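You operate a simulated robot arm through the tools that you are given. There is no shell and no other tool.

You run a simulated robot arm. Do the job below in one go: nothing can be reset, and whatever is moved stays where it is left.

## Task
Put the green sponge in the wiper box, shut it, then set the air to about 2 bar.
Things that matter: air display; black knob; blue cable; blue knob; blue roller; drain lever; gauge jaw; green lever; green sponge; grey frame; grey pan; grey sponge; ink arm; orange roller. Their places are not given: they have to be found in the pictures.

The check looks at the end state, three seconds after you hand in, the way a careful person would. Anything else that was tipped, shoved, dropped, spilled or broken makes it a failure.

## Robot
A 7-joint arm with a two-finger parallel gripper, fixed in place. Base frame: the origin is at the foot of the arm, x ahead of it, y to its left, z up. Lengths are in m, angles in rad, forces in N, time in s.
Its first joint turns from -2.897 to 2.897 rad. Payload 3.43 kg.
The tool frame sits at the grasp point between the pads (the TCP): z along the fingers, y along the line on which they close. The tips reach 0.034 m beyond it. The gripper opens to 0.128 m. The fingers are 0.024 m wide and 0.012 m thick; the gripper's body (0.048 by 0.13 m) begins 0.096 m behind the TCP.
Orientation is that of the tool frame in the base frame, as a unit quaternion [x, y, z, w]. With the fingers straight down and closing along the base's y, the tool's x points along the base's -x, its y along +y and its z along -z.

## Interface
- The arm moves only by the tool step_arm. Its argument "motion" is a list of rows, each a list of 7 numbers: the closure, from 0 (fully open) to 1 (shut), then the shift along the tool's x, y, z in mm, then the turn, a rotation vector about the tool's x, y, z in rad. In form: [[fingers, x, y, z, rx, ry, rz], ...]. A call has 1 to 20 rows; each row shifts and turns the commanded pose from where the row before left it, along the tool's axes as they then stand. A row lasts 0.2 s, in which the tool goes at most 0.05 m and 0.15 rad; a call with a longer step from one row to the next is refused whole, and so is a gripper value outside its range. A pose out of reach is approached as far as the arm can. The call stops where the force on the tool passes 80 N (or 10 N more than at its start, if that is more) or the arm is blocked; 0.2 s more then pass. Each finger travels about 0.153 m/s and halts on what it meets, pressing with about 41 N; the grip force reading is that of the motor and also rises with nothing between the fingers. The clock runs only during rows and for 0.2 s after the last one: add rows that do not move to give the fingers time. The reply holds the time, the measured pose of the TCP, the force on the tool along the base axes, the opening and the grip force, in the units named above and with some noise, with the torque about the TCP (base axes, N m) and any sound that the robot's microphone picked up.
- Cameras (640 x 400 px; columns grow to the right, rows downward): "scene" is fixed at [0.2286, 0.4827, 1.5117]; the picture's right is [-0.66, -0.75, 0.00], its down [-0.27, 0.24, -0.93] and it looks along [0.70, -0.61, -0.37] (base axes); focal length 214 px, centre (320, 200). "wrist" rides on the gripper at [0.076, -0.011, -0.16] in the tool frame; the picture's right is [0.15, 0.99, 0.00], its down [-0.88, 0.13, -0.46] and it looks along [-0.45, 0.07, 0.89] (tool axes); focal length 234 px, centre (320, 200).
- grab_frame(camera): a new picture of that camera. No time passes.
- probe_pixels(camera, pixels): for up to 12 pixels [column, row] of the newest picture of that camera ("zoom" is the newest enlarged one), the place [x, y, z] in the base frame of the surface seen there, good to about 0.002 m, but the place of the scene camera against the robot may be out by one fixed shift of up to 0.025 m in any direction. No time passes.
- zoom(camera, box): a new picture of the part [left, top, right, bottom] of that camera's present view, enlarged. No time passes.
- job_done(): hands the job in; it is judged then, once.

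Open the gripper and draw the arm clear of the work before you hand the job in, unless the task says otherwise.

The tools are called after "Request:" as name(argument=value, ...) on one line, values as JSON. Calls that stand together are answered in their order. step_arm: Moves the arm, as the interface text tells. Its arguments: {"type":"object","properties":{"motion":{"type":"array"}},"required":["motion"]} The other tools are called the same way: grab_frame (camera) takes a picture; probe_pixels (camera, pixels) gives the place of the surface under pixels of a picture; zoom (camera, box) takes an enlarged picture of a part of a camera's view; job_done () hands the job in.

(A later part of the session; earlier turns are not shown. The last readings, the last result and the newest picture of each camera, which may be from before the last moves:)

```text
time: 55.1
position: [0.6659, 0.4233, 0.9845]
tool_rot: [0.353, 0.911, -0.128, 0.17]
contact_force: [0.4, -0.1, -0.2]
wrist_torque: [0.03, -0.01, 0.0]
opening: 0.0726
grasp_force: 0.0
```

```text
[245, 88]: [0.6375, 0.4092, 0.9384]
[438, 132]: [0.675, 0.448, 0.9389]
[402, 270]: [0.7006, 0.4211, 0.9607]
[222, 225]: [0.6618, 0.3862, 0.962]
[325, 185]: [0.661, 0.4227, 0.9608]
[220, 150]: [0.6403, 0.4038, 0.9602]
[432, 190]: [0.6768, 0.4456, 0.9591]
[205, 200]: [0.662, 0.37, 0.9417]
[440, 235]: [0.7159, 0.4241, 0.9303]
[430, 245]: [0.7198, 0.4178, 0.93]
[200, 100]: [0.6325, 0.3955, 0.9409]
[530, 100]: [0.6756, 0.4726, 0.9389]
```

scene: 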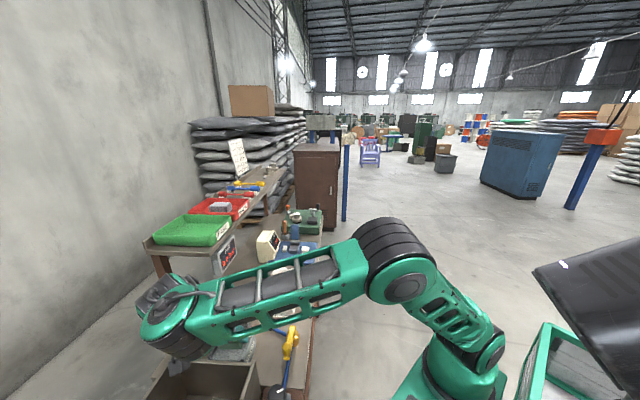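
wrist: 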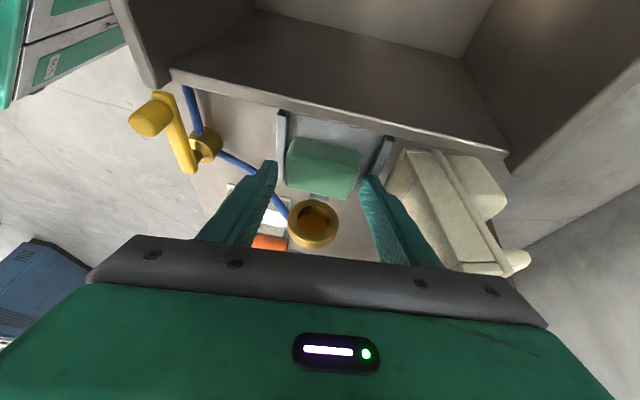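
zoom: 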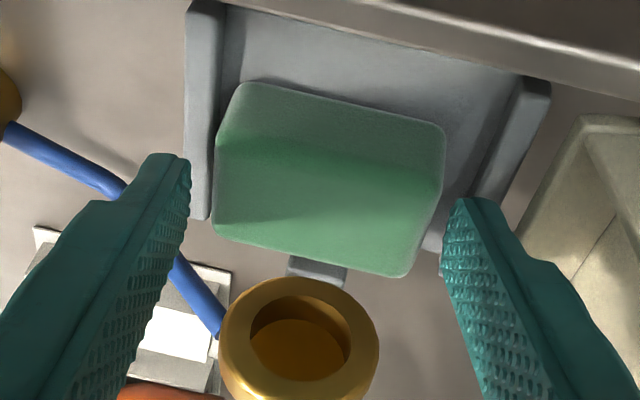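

The sponge is flat on the pad (top z≈0.961, centre (0.670, 0.414)). I lift the open fingers straight up away from it.

Request:
step_arm(motion=[[0.43, -8, -2.3, -18.2, 0, 0, 0], [0.43, -16, -4.6, -36.4, 0, 0, 0], [0.43, -16, -4.6, -36.4, 0, 0, 0], [0.43, -14, -4, -32, 0, 0, 0], [0.43, 0, 0, 0, 0, 0, 0]])

Request:
grab_frame(camera="wrist")

Request:
zoom(camera="wrist", box=[240, 80, 480, 240])

Request:
probe_pixels(camera="scene", pixels=[[146, 240], [150, 252], [200, 245], [230, 225], [160, 260], [185, 215]])

```text
time: 56.3
position: [0.6664, 0.4219, 1.1201]
tool_rot: [0.352, 0.911, -0.128, 0.171]
contact_force: [-0.6, -0.4, 0.4]
wrist_torque: [-0.03, 0.0, -0.02]
opening: 0.073
grasp_force: 0.2
```

```text
taken
```

wrist: 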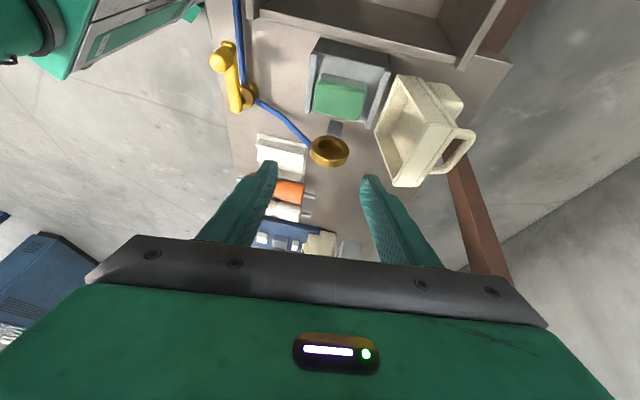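

```text
2.50 times, centred on (360, 160) of wrist
```

zoom: 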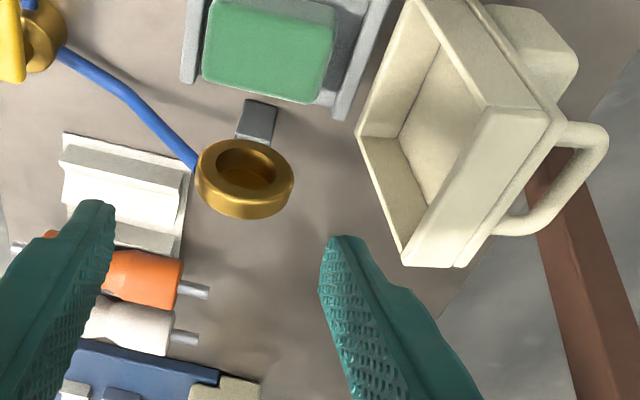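

```text
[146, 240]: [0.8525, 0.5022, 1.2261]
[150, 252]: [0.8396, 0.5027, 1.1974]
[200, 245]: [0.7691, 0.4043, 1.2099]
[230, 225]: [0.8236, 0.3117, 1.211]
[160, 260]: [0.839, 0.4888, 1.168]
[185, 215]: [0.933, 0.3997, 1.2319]
```

The shelf's end is at u≈−0.27 (z 1.17–1.23) beside the lid, so the wrist must stay on its +u side, as now. I probe the lid, its handle and the shelf leg precisely from this view.

Request:
probe_pixels(camera="zoom", pixels=[[410, 5], [362, 135], [405, 262], [548, 112], [460, 262], [600, 140], [575, 125], [590, 180], [510, 225], [540, 50], [590, 320], [560, 250]])

Request:
probe_pixels(camera="zoom", pixels=[[485, 5], [570, 60], [520, 100], [440, 120], [400, 200], [380, 60], [545, 220], [605, 155], [540, 90], [500, 110], [630, 380], [330, 110]])

```text
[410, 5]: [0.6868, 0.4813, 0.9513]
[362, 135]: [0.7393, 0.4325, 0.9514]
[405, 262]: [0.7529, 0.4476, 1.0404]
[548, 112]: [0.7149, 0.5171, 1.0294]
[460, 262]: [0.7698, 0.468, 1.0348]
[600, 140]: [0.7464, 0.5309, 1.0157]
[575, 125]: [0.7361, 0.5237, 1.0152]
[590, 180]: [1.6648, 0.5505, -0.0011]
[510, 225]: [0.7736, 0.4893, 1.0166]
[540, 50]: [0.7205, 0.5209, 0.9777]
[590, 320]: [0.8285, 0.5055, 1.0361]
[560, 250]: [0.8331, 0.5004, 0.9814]
```

```text
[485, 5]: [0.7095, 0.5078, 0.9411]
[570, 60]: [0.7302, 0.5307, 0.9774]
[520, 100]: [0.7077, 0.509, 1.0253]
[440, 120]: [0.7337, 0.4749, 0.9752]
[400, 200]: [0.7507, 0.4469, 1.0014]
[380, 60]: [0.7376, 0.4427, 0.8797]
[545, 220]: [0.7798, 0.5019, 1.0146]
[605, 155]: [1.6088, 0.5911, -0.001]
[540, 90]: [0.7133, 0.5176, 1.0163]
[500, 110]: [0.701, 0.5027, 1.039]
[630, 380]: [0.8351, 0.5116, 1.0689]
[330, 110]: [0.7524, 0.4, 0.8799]
```

The lid leans only ~14° past vertical; its handle bar is at v≈0.90, z≈1.015, u −0.22…−0.176, and the shelf leg at u≤−0.253. I close the fingers, tilt the tool slightly, and pass over the lid to behind the handle.

Request:
step_arm(motion=[[1, 0, 0, 0, -0.1023, 0, 0], [1, 0, 0, 0, -0.1023, 0, 0], [1, 0, 0, 0, -0.1023, 0, 0], [1, 0, 0, 0, 0, 0, 0]])

Request:
grab_frame(camera="scene")

Request:
grab_frame(camera="wrist")

```text
time: 57.3
position: [0.6658, 0.4239, 1.1198]
tool_rot: [0.323, 0.92, 0.013, 0.222]
contact_force: [-0.4, 0.4, 0.6]
wrist_torque: [-0.01, 0.0, -0.01]
opening: 0.0
grasp_force: 33.6
```

```text
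taken
```

scene: 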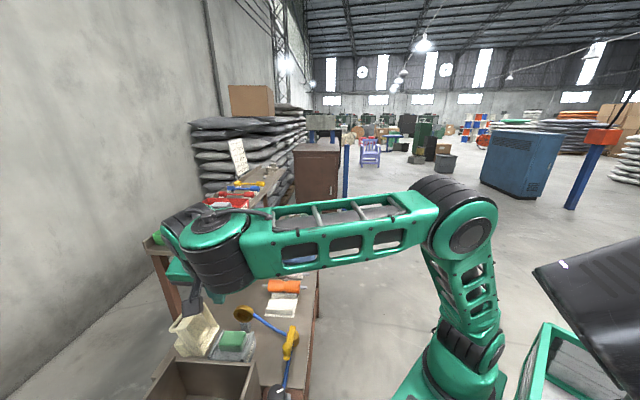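

```text
taken
```

wrist: 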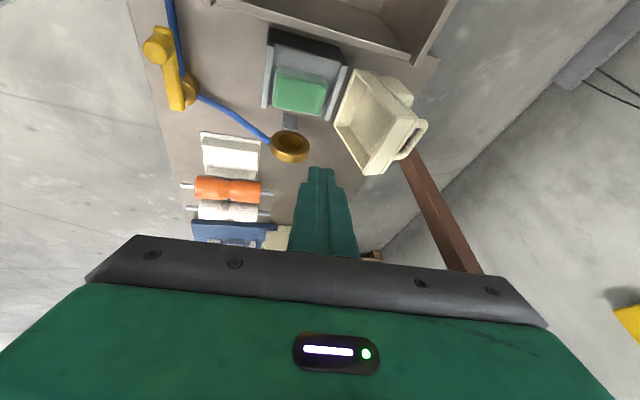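

The sponge is visible in the box (scene (232,340)) and fingers are closed. I travel over the lid to behind the handle.

Request:
step_arm(motion=[[1, 2.3, 41.7, 12.2, 0, 0, 0], [1, 2.3, 41.7, 12.2, 0, 0, 0], [1, 2.3, 41.7, 12.2, 0, 0, 0], [1, 2.3, 41.7, 12.2, 0, 0, 0], [1, 0, 0, 0, 0, 0, 0]])

Request:
grab_frame(camera="wrist")

Request:
zoom(camera="wrist", box=[220, 40, 460, 240])

Request:
grab_frame(camera="scene")

```text
time: 58.5
position: [0.7815, 0.5571, 1.0995]
tool_rot: [0.324, 0.92, 0.012, 0.222]
contact_force: [0.6, 0.4, 0.4]
wrist_torque: [0.0, -0.01, 0.0]
opening: 0.0
grasp_force: 32.8
```

```text
taken
```

wrist: 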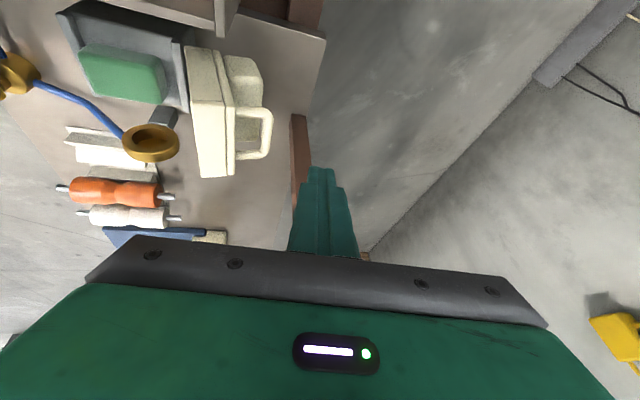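

```text
2.00 times, centred on (340, 140) of wrist
```

zoom: 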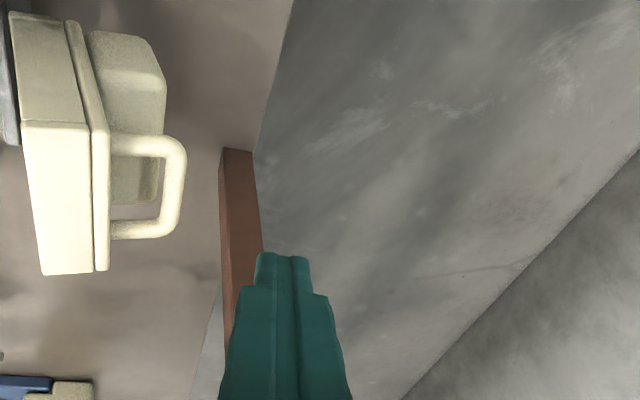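

```text
taken
```

scene: 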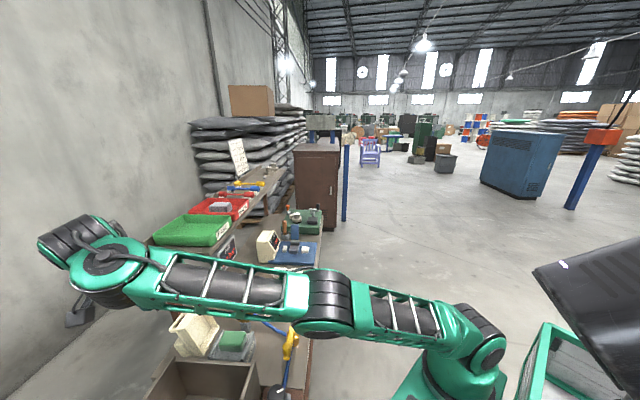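

The closed fingers are behind the handle in plan. I check the fingertip, leg and handle positions before lowering.

Request:
probe_pixels(camera="zoom", pixels=[[270, 262], [298, 262], [285, 300], [248, 250], [230, 200], [180, 180], [175, 150], [150, 235], [155, 90], [110, 160], [65, 265], [130, 190]])

```text
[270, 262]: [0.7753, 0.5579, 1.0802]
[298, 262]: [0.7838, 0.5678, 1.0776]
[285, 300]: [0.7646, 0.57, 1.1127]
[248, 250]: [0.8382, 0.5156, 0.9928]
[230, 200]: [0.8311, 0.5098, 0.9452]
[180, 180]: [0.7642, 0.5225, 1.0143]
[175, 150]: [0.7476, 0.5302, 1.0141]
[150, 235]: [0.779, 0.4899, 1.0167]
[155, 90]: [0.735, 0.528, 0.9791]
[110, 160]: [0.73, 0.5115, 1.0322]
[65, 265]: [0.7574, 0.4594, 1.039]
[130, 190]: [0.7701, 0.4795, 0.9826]
```

Fingertip front is at v≈0.938, handle at v≈0.905, and the stop block's top is at z≈0.98, so I lower only to tip z≈0.995, and then push slowly toward −v.

Request:
step_arm(motion=[[1, 15, -6.2, 33.9, 0, 0, 0], [1, 15, -6.2, 33.9, 0, 0, 0], [1, 0, 0, 0, 0, 0, 0]])

Request:
grab_frame(camera="wrist")

Request:
zoom(camera="wrist", box=[220, 80, 420, 240])

```text
time: 59.3
position: [0.7792, 0.5554, 1.0236]
tool_rot: [0.323, 0.92, 0.011, 0.222]
contact_force: [-0.3, 0.2, -0.1]
wrist_torque: [0.02, -0.02, 0.04]
opening: 0.0
grasp_force: 33.2
```

```text
taken
```

wrist: 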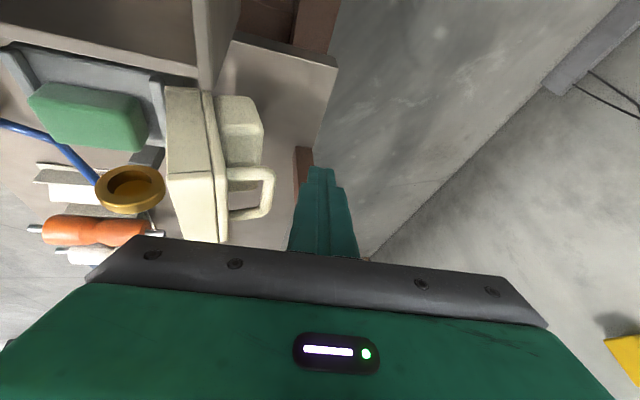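

```text
2.50 times, centred on (320, 160) of wrist
```

zoom: 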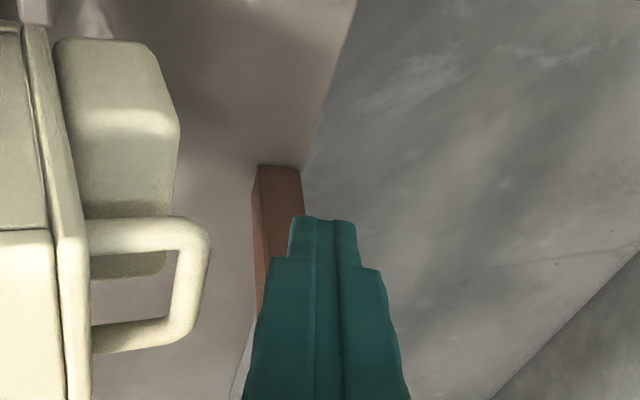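

Aligned with the handle's middle. I push toward −v in small steps (8 mm each), first 5 steps.

Request:
step_arm(motion=[[1, 0.3, -7.8, -1.6, 0, 0, 0], [1, 0.3, -7.8, -1.6, 0, 0, 0], [1, 0.3, -7.8, -1.6, 0, 0, 0], [1, 0.3, -7.8, -1.6, 0, 0, 0], [1, 0.3, -7.8, -1.6, 0, 0, 0], [1, 0, 0, 0, 0, 0, 0]])

Request:
grab_frame(camera="wrist")

Request:
grab_frame(camera="scene")

```text
time: 60.6
position: [0.7399, 0.5334, 1.0465]
tool_rot: [0.32, 0.918, 0.027, 0.234]
contact_force: [-1.1, 16.6, 9.0]
wrist_torque: [0.06, 0.04, 0.07]
opening: 0.0
grasp_force: 32.8
stopped in row 6: the force on the tool passed its limit at 83 N (the readings are from after the stop); the commanded pose is now the measured one
```

```text
taken
```

wrist: 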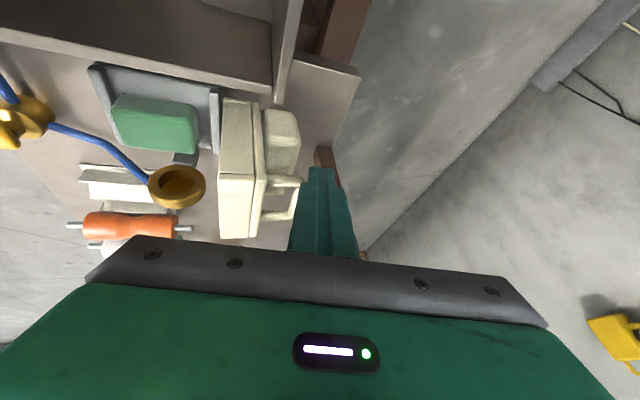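

```text
taken
```

scene: 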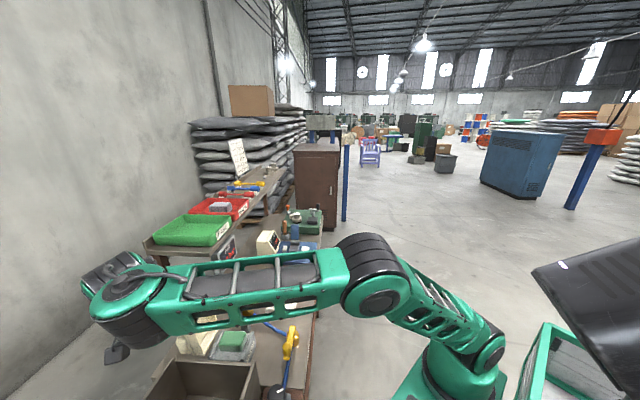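

The push met >80 N and the finger rode up, so the lid isn't simply swinging forward. I zoom in to see what moved and how the lid is built.

Request:
zoom(camera="wrist", box=[80, 50, 380, 250])

Request:
zoom(camera="scene", box=[140, 300, 300, 400])

Request:
probe_pixels(camera="wrist", pixels=[[95, 68], [215, 95], [112, 100], [195, 110], [150, 130], [222, 100], [240, 180], [252, 238], [270, 185], [298, 185], [285, 120], [295, 215]])

```text
2.00 times, centred on (230, 150) of wrist
```

zoom: 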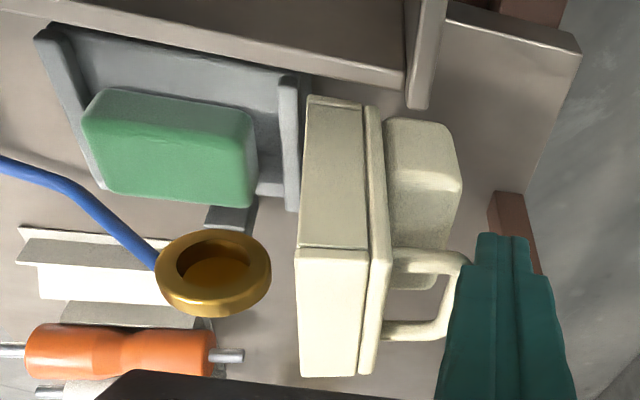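

```text
4.00 times, centred on (220, 350) of scene
```

zoom: 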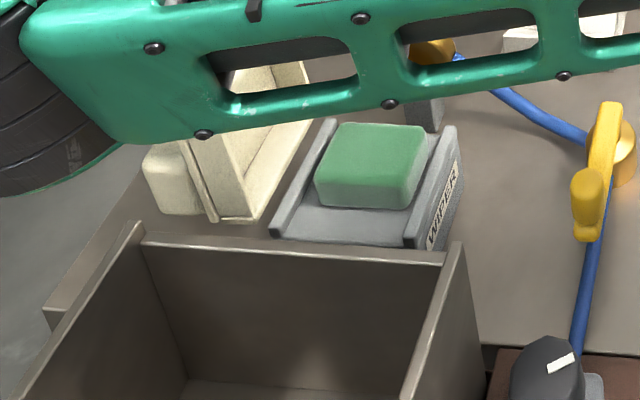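

```text
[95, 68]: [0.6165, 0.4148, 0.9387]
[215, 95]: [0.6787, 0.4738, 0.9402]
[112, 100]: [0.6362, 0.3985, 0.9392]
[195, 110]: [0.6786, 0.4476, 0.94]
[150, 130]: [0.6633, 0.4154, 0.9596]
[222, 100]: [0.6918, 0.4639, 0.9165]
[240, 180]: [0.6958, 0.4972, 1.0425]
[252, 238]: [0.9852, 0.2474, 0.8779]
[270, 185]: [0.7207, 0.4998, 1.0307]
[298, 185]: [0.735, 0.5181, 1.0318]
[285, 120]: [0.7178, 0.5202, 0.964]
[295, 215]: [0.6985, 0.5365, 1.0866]
```

The box and sponge have not moved, and the lid did rotate ~15° (handle now at v≈0.881, z≈1.032), so the hinge just resists quick motion. I keep pushing, slower (4 mm per step).

Request:
step_arm(motion=[[1, 0.2, -3.9, -0.8, 0, 0, 0], [1, 0.2, -3.9, -0.8, 0, 0, 0], [1, 0.2, -3.9, -0.8, 0, 0, 0], [1, 0, 0, 0, 0, 0, 0]])

Request:
grab_frame(camera="wrist")

Request:
zoom(camera="wrist", box=[80, 50, 380, 250])

```text
time: 61.6
position: [0.7188, 0.5297, 1.0618]
tool_rot: [0.317, 0.916, 0.039, 0.243]
contact_force: [-2.3, 14.0, 10.3]
wrist_torque: [0.07, 0.02, 0.11]
opening: 0.0
grasp_force: 32.5
stopped in row 4: the force on the tool passed its limit at 82 N (the readings are from after the stop); the commanded pose is now the measured one
```

```text
taken
```

wrist: 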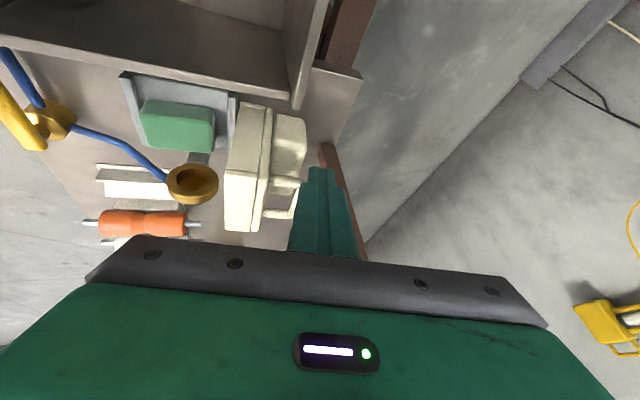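

```text
2.00 times, centred on (230, 150) of wrist
```

zoom: 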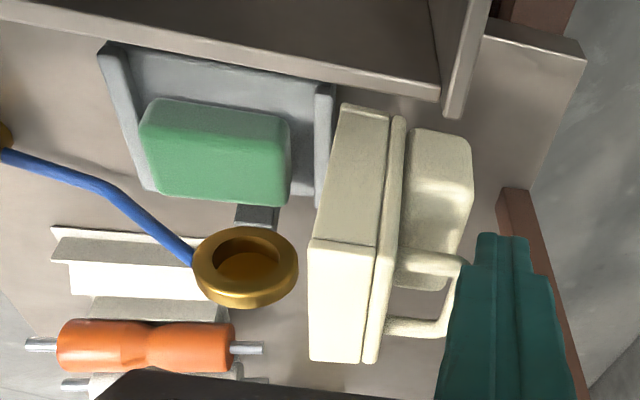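

The finger is being deflected upward and sideways while pushing. I probe the lid's present geometry to see its rotation and what resists.

Request:
probe_pixels(camera="zoom", pixels=[[345, 108], [392, 118], [318, 240], [380, 245], [312, 355], [370, 358], [455, 260], [450, 310], [395, 325], [440, 140], [460, 210], [430, 285]])

Request:
probe_pixels(camera="zoom", pixels=[[325, 90], [320, 190], [105, 50], [150, 190], [215, 140], [485, 240], [500, 240], [520, 238], [410, 150], [400, 125], [440, 300], [520, 200]])

```text
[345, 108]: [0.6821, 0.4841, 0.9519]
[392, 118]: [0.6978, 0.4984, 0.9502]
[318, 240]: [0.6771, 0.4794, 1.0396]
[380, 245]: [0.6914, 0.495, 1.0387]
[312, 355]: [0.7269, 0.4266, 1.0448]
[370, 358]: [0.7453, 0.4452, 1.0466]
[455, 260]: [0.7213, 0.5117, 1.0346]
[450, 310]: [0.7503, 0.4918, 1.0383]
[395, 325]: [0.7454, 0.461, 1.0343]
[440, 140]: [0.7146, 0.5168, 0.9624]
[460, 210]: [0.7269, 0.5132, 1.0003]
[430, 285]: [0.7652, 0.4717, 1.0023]
```

```text
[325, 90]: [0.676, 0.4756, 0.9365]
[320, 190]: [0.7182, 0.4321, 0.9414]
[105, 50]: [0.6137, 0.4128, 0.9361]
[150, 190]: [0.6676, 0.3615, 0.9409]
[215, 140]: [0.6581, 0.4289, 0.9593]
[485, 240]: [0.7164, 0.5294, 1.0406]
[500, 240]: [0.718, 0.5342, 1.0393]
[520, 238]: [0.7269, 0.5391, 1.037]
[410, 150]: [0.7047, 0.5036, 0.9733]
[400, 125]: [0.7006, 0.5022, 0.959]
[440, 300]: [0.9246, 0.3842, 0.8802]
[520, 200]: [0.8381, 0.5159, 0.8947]
```

The lid has rotated to ~5° past vertical toward closing (top edge v≈0.811), so it is moving but stiffly. I check the scene for any other contact around the gripper.

Request:
grab_frame(camera="scene")

Request:
zoom(camera="scene", box=[60, 220, 320, 400])

```text
taken
```

scene: 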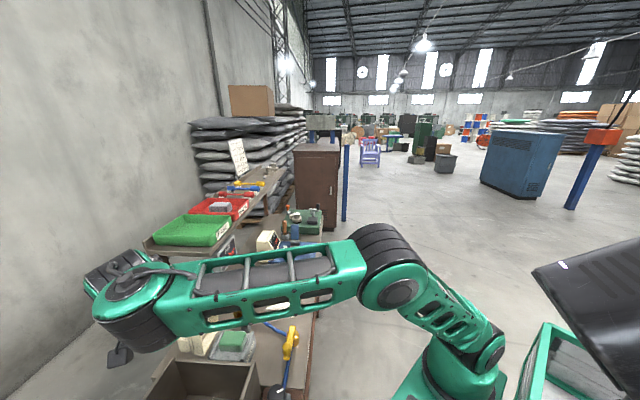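

```text
2.22 times, centred on (190, 310) of scene
```

zoom: 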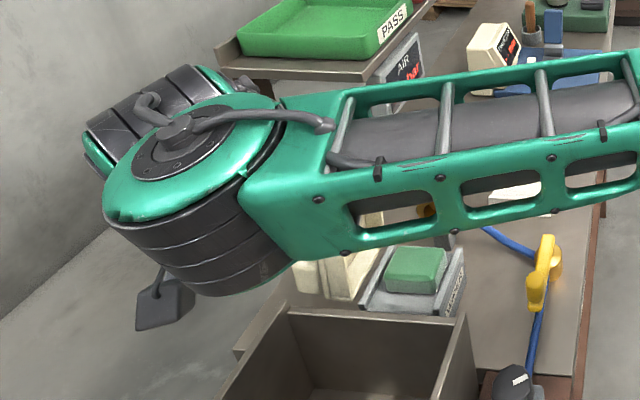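

The finger is riding off the rounded +u end of the handle, which explains the sideways/upward deflection. I back off, square the tool yaw to the lid, and shift 35 mm toward −u so as to push at the handle's middle.

Request:
step_arm(motion=[[1, -0.7, 24, 6.6, 0, 0, 0], [1, 0, 0, 0, 0.061, -0.0327, 0.1275], [1, -26.6, -2.7, 25.6, 0, 0, 0], [1, 0, 0, 0, 0, 0, 0]])

Request:
grab_frame(camera="wrist")

Request:
zoom(camera="wrist", box=[80, 50, 380, 250])

```text
time: 62.6
position: [0.7621, 0.517, 1.0511]
tool_rot: [0.386, 0.889, 0.02, 0.244]
contact_force: [-8.0, 1.3, 14.9]
wrist_torque: [0.0, 0.28, -0.03]
opening: 0.0
grasp_force: 32.8
```

```text
taken
```

wrist: 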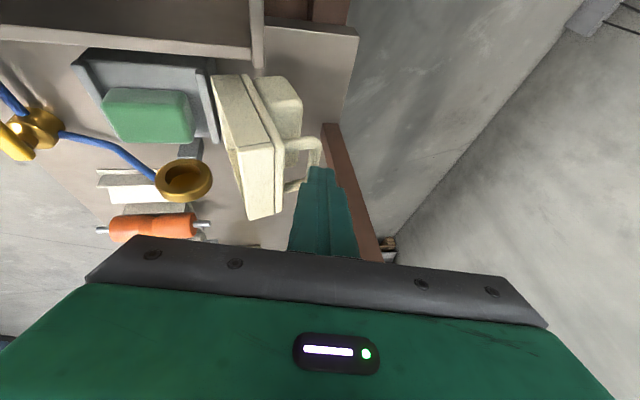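

```text
2.00 times, centred on (230, 150) of wrist
```

zoom: 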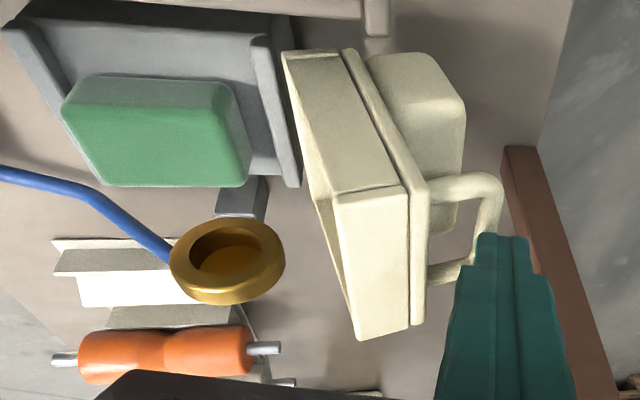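

The lid swung back open when released, and the tip now rests on the handle bar. I move 35 mm back, lower behind the bar at its middle, and push again slowly with a slight rise.

Request:
step_arm(motion=[[1, 3.7, 34.1, 6.9, 0, 0, 0], [1, 12.6, -6.7, 26.4, 0, 0, 0], [1, 0, 0, 0, 0, 0, 0]])

Request:
grab_frame(camera="wrist")

Request:
zoom(camera="wrist", box=[80, 50, 380, 250])

```text
time: 63.4
position: [0.786, 0.5429, 1.0214]
tool_rot: [0.386, 0.889, 0.018, 0.245]
contact_force: [0.7, 0.1, -0.2]
wrist_torque: [0.0, 0.04, 0.0]
opening: 0.0
grasp_force: 32.7
```

```text
taken
```

wrist: 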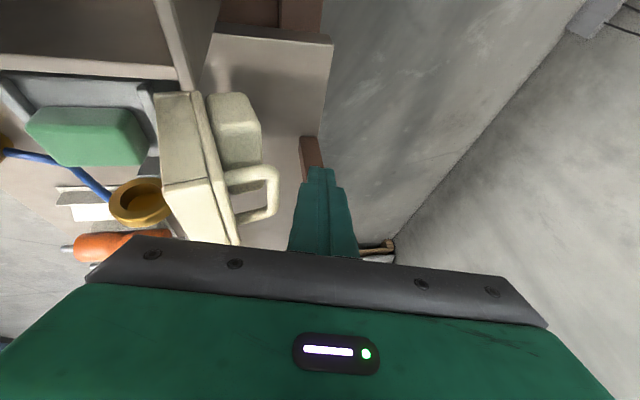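

```text
2.00 times, centred on (230, 150) of wrist
```

zoom: 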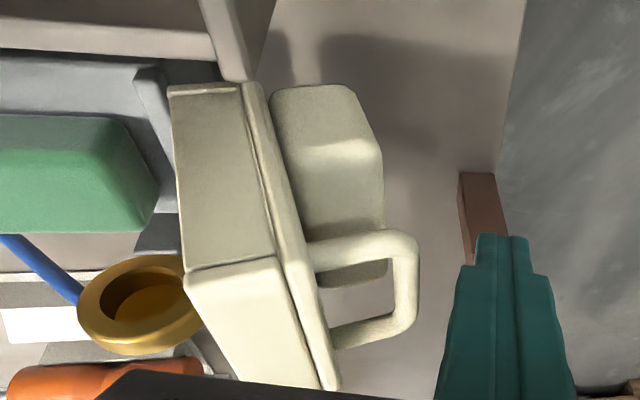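

Free and aligned with the bar's middle. I push in 6 mm steps with a slight rise, eight steps.

Request:
step_arm(motion=[[1, -1.05, -5.6, -2.07, 0, 0, 0], [1, -1.05, -5.6, -2.07, 0, 0, 0], [1, -1.05, -5.6, -2.07, 0, 0, 0], [1, -1.05, -5.6, -2.07, 0, 0, 0], [1, -1.05, -5.6, -2.07, 0, 0, 0], [1, -1.05, -5.6, -2.07, 0, 0, 0], [1, -1.05, -5.6, -2.07, 0, 0, 0], [1, -1.05, -5.6, -2.07, 0, 0, 0], [1, 0, 0, 0, 0, 0, 0]])

Request:
grab_frame(camera="wrist")

Request:
zoom(camera="wrist", box=[80, 50, 380, 250])

```text
time: 64.9
position: [0.7504, 0.5217, 1.0453]
tool_rot: [0.384, 0.887, 0.033, 0.256]
contact_force: [0.8, 15.5, 11.9]
wrist_torque: [0.28, 0.04, -0.02]
opening: 0.0
grasp_force: 32.4
stopped in row 7: the force on the tool passed its limit at 84 N (the readings are from after the stop); the commanded pose is now the measured one
```

```text
taken
```

wrist: 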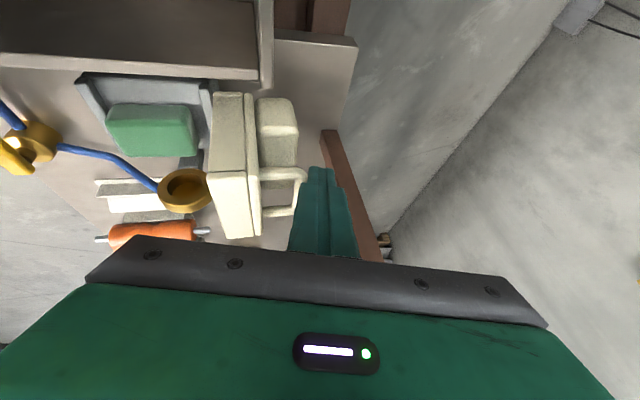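

```text
2.00 times, centred on (230, 150) of wrist
```

zoom: 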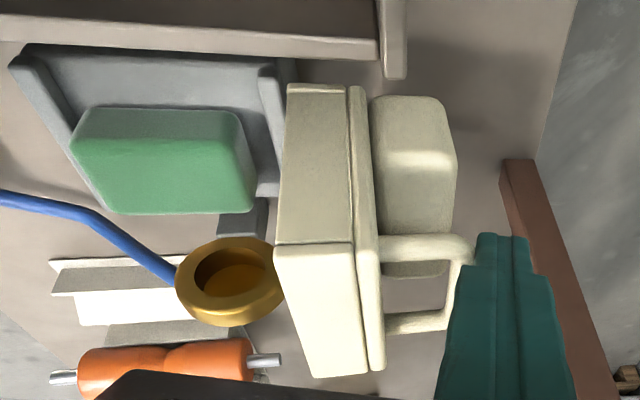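

The rubbery contact drags the finger upward because the handle moves on an arc. I follow the arc about the hinge (rising first, then level) instead of pushing straight.

Request:
step_arm(motion=[[1, -2.23, -6.57, -4.58, 0, 0, 0], [1, -2.23, -6.57, -4.58, 0, 0, 0], [1, -1.7, -7.35, -3.5, 0, 0, 0], [1, -1.7, -7.35, -3.5, 0, 0, 0], [1, -1.08, -7.92, -2.26, 0, 0, 0], [1, -1.08, -7.92, -2.26, 0, 0, 0], [1, 0, 0, 0, 0, 0, 0]])

Request:
grab_frame(camera="wrist")

Request:
zoom(camera="wrist", box=[80, 50, 380, 250])

```text
time: 66.5
position: [0.7173, 0.4834, 1.054]
tool_rot: [0.386, 0.886, 0.031, 0.255]
contact_force: [-0.5, -0.2, -0.2]
wrist_torque: [-0.01, -0.03, -0.02]
opening: 0.0
grasp_force: 33.3
```

```text
taken
```

wrist: 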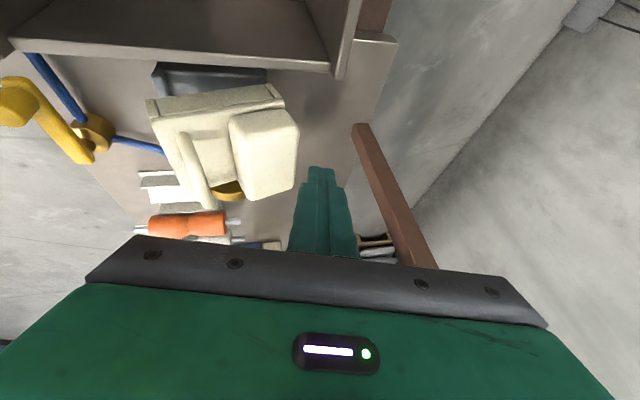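

```text
2.00 times, centred on (230, 150) of wrist
```

zoom: 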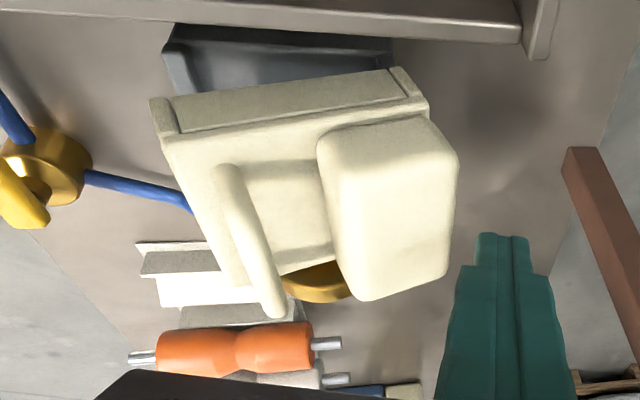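

The lid has swung forward over the box. I probe its top and check from the scene whether it's fully shut.

Request:
probe_pixels(camera="zoom", pixels=[[155, 105], [400, 75], [250, 290], [425, 105], [230, 180], [275, 300], [280, 200], [400, 200], [400, 150], [180, 60], [340, 60], [200, 100]])

Request:
grab_frame(camera="scene")

Request:
zoom(camera="scene", box=[140, 290, 300, 400])

```text
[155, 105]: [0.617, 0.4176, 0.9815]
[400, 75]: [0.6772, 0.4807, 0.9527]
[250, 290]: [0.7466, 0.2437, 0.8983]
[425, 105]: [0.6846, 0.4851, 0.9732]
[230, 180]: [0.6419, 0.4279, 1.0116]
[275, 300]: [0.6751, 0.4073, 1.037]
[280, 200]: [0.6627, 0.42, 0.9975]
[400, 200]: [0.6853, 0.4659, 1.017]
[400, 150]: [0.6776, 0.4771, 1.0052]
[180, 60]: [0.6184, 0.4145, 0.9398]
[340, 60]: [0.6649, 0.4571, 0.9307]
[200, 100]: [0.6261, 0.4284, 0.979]
```

```text
taken
```

scene: 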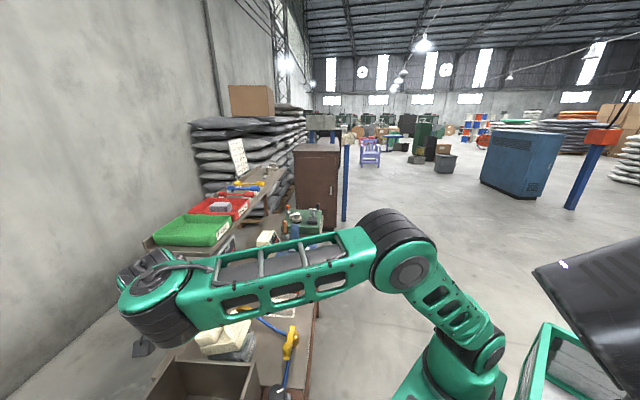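

```text
3.64 times, centred on (220, 345) of scene
```

zoom: 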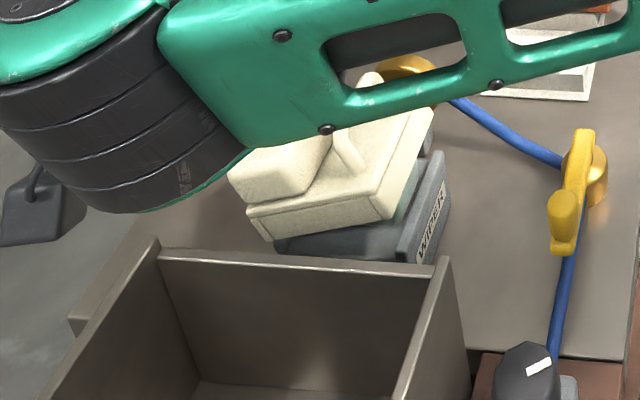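

The lid swung over but stopped about 18° short of shut (front rim z≈0.98, hinge near v≈0.817), with the sponge inside. I raise the tool and look from above before pressing it down.

Request:
step_arm(motion=[[1, -12.9, 7.7, -26, 0, 0, 0], [1, -12.9, 7.7, -26, 0, 0, 0], [1, -8, -25, -20, 0, 0, 0], [1, 0, 0, 0, 0, 0, 0]])

Request:
grab_frame(camera="wrist")

Request:
zoom(camera="wrist", box=[140, 40, 400, 220])

Request:
zoom(camera="scene", box=[140, 290, 300, 400])

```text
time: 67.5
position: [0.6956, 0.4623, 1.1305]
tool_rot: [0.387, 0.886, 0.031, 0.255]
contact_force: [0.1, 0.1, -0.5]
wrist_torque: [-0.01, -0.02, -0.01]
opening: 0.0001
grasp_force: 32.9
```

```text
taken
```

wrist: 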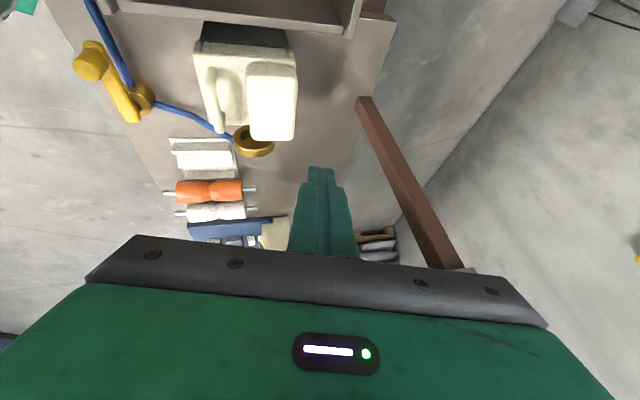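

```text
2.22 times, centred on (270, 130) of wrist
```

zoom: 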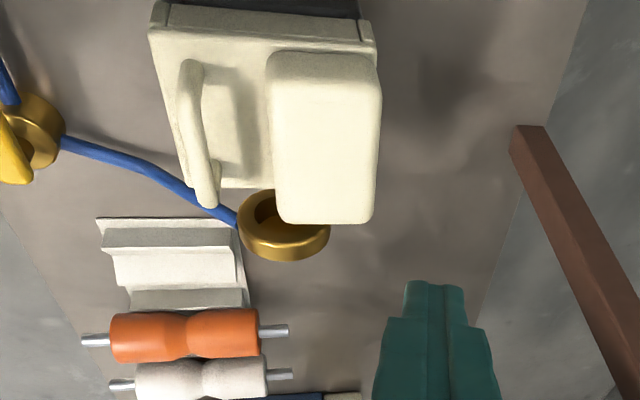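

```text
3.64 times, centred on (220, 345) of scene
```

zoom: 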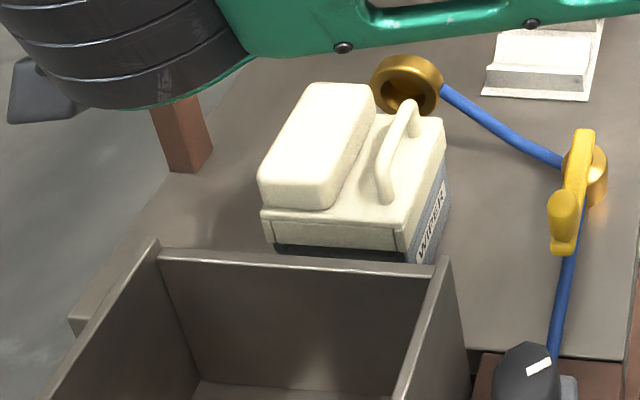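

The hinge is damped: the lid has now settled fully onto the box. I probe the lid to confirm that it's level and shut.

Request:
probe_pixels(camera="zoom", pixels=[[340, 180], [400, 130], [420, 160], [300, 150], [380, 180], [275, 225], [400, 240], [330, 225], [430, 200], [300, 240], [440, 130], [410, 190]])

Request:
probe_pixels(camera="wrist", pixels=[[200, 55], [196, 70], [215, 130], [215, 70], [235, 110], [290, 60], [270, 70], [232, 60], [222, 120], [225, 35], [205, 45], [290, 50]])

```text
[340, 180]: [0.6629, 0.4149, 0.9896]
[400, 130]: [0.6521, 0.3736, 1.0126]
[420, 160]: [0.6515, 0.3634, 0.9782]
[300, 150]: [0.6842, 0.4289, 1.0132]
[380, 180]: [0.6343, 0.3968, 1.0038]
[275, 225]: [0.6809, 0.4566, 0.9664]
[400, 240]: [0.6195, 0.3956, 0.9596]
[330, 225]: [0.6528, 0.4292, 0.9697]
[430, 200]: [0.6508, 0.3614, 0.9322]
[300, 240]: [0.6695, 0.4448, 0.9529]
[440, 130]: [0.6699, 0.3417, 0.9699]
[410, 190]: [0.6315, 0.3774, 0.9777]
```

```text
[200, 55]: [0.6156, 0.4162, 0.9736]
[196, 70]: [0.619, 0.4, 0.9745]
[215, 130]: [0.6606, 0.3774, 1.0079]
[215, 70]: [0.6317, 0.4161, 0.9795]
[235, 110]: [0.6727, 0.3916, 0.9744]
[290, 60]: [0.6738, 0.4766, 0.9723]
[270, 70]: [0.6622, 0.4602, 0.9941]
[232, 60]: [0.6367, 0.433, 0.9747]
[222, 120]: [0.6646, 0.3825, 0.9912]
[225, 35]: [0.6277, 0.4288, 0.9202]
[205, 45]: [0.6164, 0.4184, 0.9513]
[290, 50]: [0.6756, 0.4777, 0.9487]
```

The lid's top is level at z≈0.973–0.975 front to back. I take a closer look at the seam for any remaining gap.

Request:
zoom(camera="scene", box=[195, 310, 265, 365])

Request:
zoom(camera="wrist", box=[180, 10, 310, 150])

```text
7.27 times, centred on (230, 338) of scene
```

zoom: 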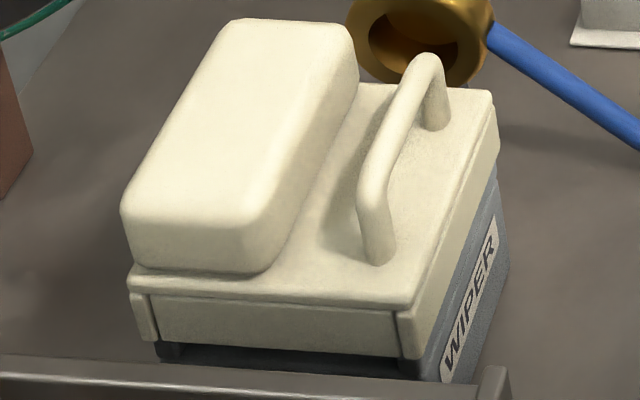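

```text
2.86 times, centred on (245, 80) of wrist
```

zoom: 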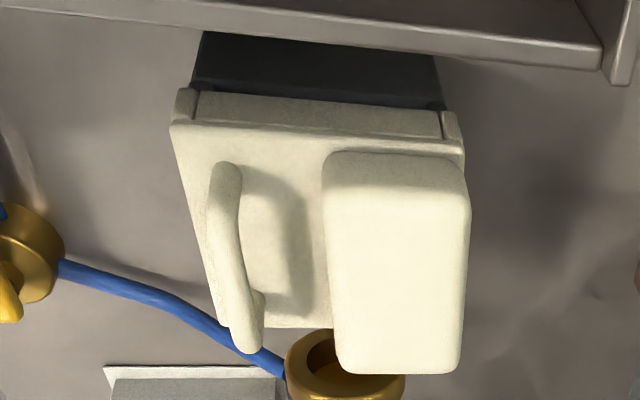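

The lid is properly shut on the WIPER box. Next the air: I move away toward the black knob (≈(0.485, 0.375)), first translating clear of the shelf and then bringing the tool upright.

Request:
step_arm(motion=[[1, 7.7, -29.3, -18, 0, 0, 0], [1, 7.7, -29.3, -18, 0, 0, 0], [1, 7.7, -29.3, -18, 0, 0, 0], [1, 7.7, -29.3, -18, 0, 0, 0], [1, 0, 0, 0, 0.0668, 0.1122, 0], [1, 0, 0, 0, 0.0668, 0.1122, 0], [1, 0, 0, 0, 0.0668, 0.1122, 0], [1, 0, 0, 0, 0.0668, 0.1122, 0], [0.6, 0, 0, 0, 0, 0, 0]])

Request:
grab_frame(camera="wrist")

Request:
grab_frame(camera="scene")

```text
time: 69.5
position: [0.5667, 0.4134, 1.1473]
tool_rot: [0.399, 0.917, -0.002, -0.001]
contact_force: [0.5, -0.1, 0.4]
wrist_torque: [-0.02, -0.02, 0.01]
opening: 0.0512
grasp_force: 0.0
```

```text
taken
```

wrist: 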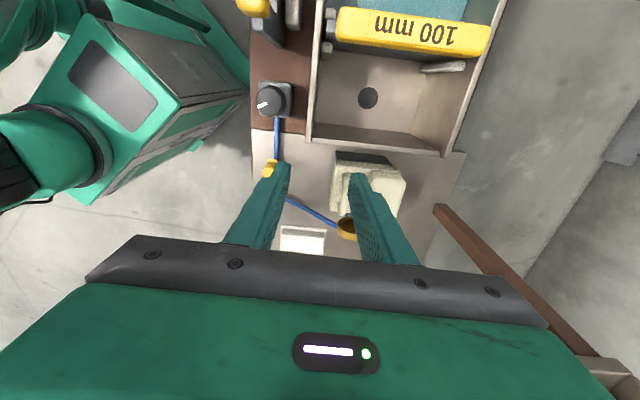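

```text
taken
```

scene: 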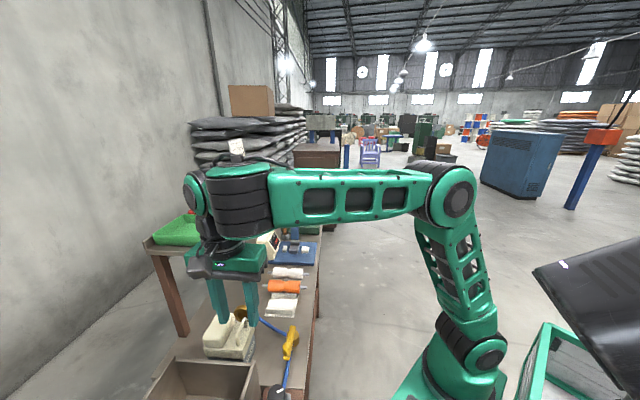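

The tool is upright; the knob is visible at (271,100). I zoom on the knob, its mark and surroundings, and on the air display.

Request:
zoom(camera="wrist", box=[225, 50, 345, 190])

Request:
probe_pixels(camera="wrist", pixels=[[271, 100], [260, 105], [283, 95], [270, 90], [272, 112], [290, 85], [262, 88], [290, 110], [277, 140], [270, 168], [253, 8], [293, 15]])

Request:
zoom(camera="scene", box=[200, 230, 330, 400])

```text
2.86 times, centred on (285, 120) of wrist
```

zoom: 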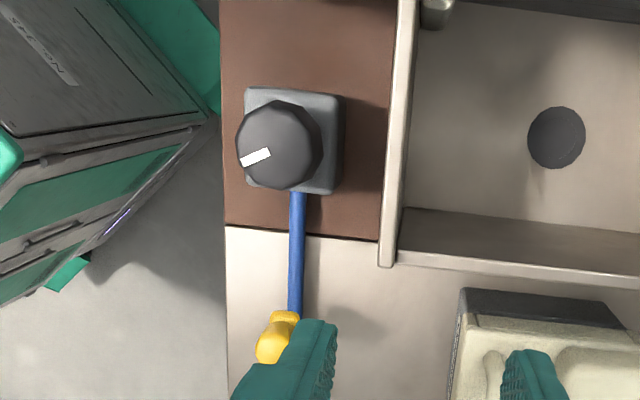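

```text
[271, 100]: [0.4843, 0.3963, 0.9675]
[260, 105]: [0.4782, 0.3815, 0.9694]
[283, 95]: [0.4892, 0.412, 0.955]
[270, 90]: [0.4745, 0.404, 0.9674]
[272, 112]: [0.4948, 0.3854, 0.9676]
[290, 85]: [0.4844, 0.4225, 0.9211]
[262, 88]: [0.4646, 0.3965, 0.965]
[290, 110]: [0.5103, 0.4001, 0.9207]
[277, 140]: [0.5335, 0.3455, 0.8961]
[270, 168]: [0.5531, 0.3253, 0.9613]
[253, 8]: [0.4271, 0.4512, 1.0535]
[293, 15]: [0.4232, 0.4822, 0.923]
```

```text
2.35 times, centred on (265, 315) of scene
```

zoom: 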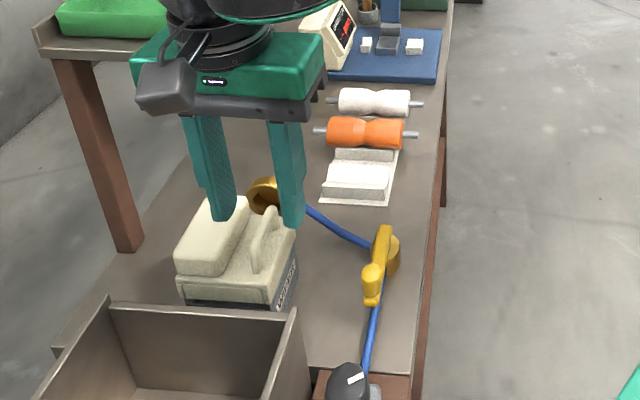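

The knob (centre ≈(0.484, 0.396), top z≈0.968, octagonal, ~48 mm wide) has its white mark pointing about az −105°. I unwind the tool yaw by ~99° in place so as to have a long clockwise stroke.

Request:
step_arm(motion=[[0.4, 0, 0, 0, 0, 0, -0.144], [0.4, 0, 0, 0, 0, 0, -0.144], [0.4, 0, 0, 0, 0, 0, -0.144], [0.4, 0, 0, 0, 0, 0, -0.144], [0.4, 0, 0, 0, 0, 0, -0.144], [0.4, 0, 0, 0, 0, 0, -0.144], [0.4, 0, 0, 0, 0, 0, -0.144], [0.4, 0, 0, 0, 0, 0, -0.144], [0.4, 0, 0, 0, 0, 0, -0.144], [0.4, 0, 0, 0, 0, 0, -0.144], [0.4, 0, 0, 0, 0, 0, -0.144], [0.4, 0, 0, 0, 0, 0, -0.144], [0.4, 0, 0, 0, 0, 0, 0]])

Request:
grab_frame(camera="wrist")

Request:
grab_frame(camera="scene")

```text
time: 72.3
position: [0.5672, 0.4148, 1.1484]
tool_rot: [-0.439, 0.899, 0.0, -0.002]
contact_force: [-0.1, 0.0, 0.0]
wrist_torque: [0.0, 0.05, -0.02]
opening: 0.0767
grasp_force: 0.0
```

```text
taken
```

wrist: 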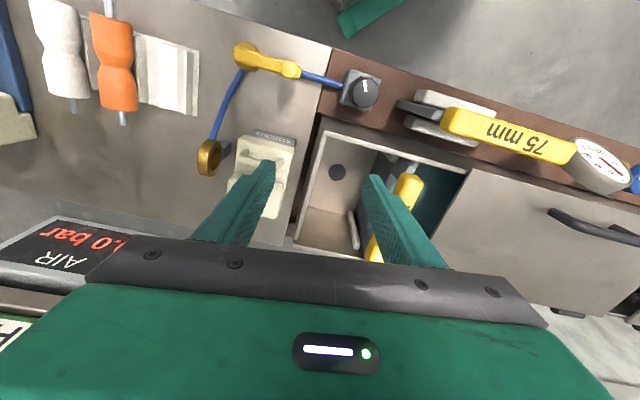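

```text
taken
```

scene: 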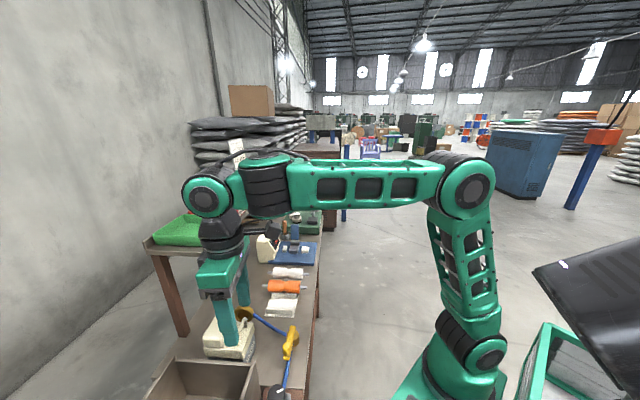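

Good. The wrist view now shows the knob at (362,90) with its white mark up. I zoom for its position and the flats.

Request:
zoom(camera="wrist", box=[320, 50, 420, 130])

Request:
probe_pixels(camera="zoom", pixels=[[270, 200], [205, 205], [340, 205], [270, 140], [270, 265], [300, 190], [150, 130], [130, 250], [330, 110], [280, 180], [480, 250], [560, 290]])

Request:
zoom(camera="scene", box=[200, 220, 260, 290])

```text
5.00 times, centred on (370, 90) of wrist
```

zoom: 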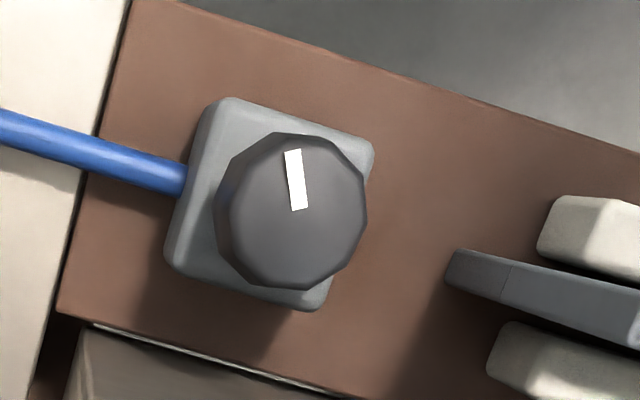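

```text
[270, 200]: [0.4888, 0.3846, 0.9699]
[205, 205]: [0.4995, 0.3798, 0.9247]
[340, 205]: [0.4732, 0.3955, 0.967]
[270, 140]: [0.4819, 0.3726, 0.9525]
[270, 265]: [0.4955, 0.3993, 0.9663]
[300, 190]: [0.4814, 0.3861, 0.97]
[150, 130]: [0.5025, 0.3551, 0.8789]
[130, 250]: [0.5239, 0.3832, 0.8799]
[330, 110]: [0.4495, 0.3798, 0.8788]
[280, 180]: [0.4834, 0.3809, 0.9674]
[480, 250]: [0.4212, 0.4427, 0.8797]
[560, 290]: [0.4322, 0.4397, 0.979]
```

```text
5.71 times, centred on (230, 255) of scene
```

zoom: 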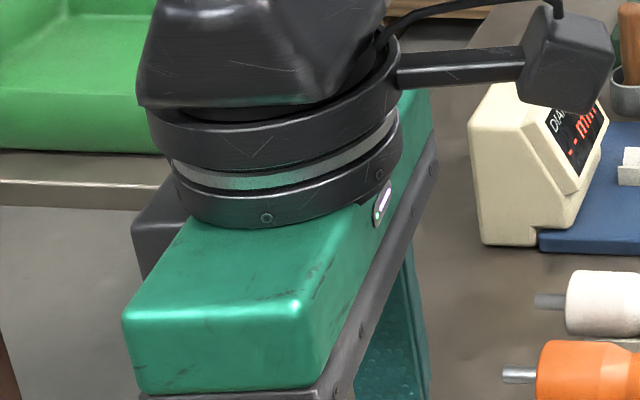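

The grey bar of the 75 mm frame ends ~48 mm from the knob centre (az ~128°), so I yaw a further 28° to keep the fingers clear, and move above the knob at z≈1.06 with ~60 mm opening.

Request:
step_arm(motion=[[0.52, 0, 0, 0, 0, 0, -0.1225], [0.52, 0, 0, 0, 0, 0, -0.1225], [0.52, 0, 0, 0, 0, 0, -0.1225], [0.52, 0, 0, 0, 0, 0, -0.1225], [0.52, 12.5, 26.1, 29.5, 0, 0, 0], [0.52, 12.5, 26.1, 29.5, 0, 0, 0], [0.52, 12.5, 26.1, 29.5, 0, 0, 0], [0.52, 0, 0, 0, 0, 0, 0]])

Request:
grab_frame(camera="wrist")

Request:
grab_frame(camera="scene")

Request:
zoom(camera="wrist", box=[220, 60, 420, 220])

```text
time: 74.1
position: [0.4822, 0.3897, 1.0541]
tool_rot: [-0.642, 0.767, 0.001, -0.001]
contact_force: [0.9, -0.2, -0.3]
wrist_torque: [-0.04, 0.02, 0.01]
opening: 0.0614
grasp_force: 0.1
```

```text
taken
```

wrist: 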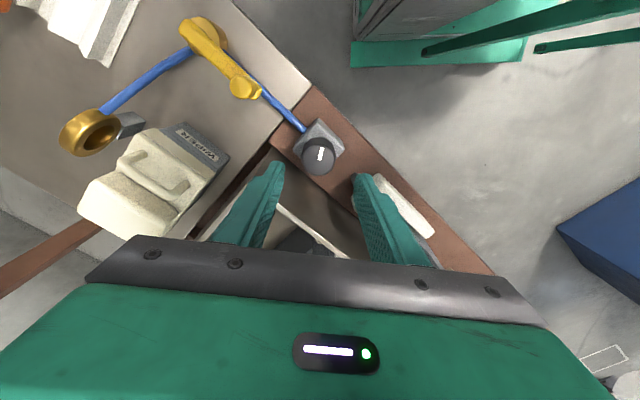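

```text
taken
```

scene: 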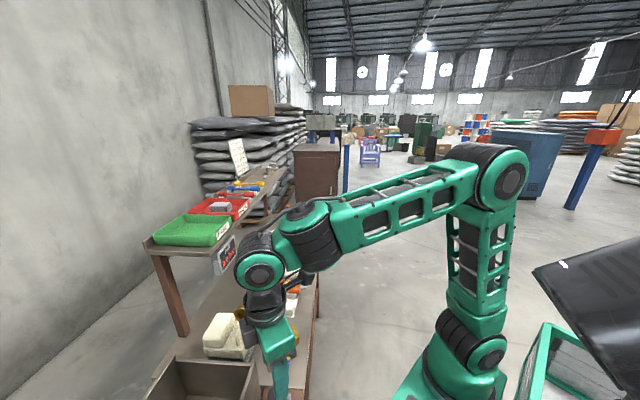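

```text
2.50 times, centred on (320, 140) of wrist
```

zoom: 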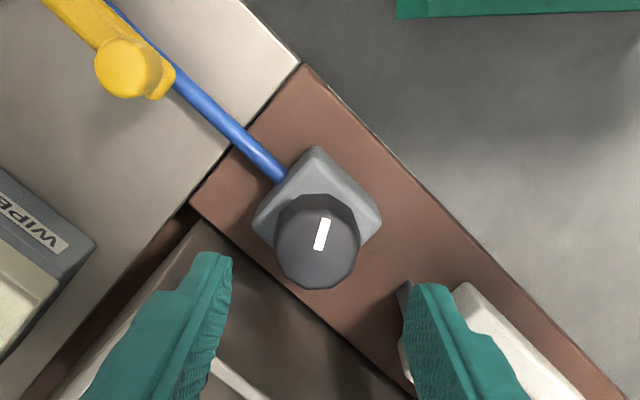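

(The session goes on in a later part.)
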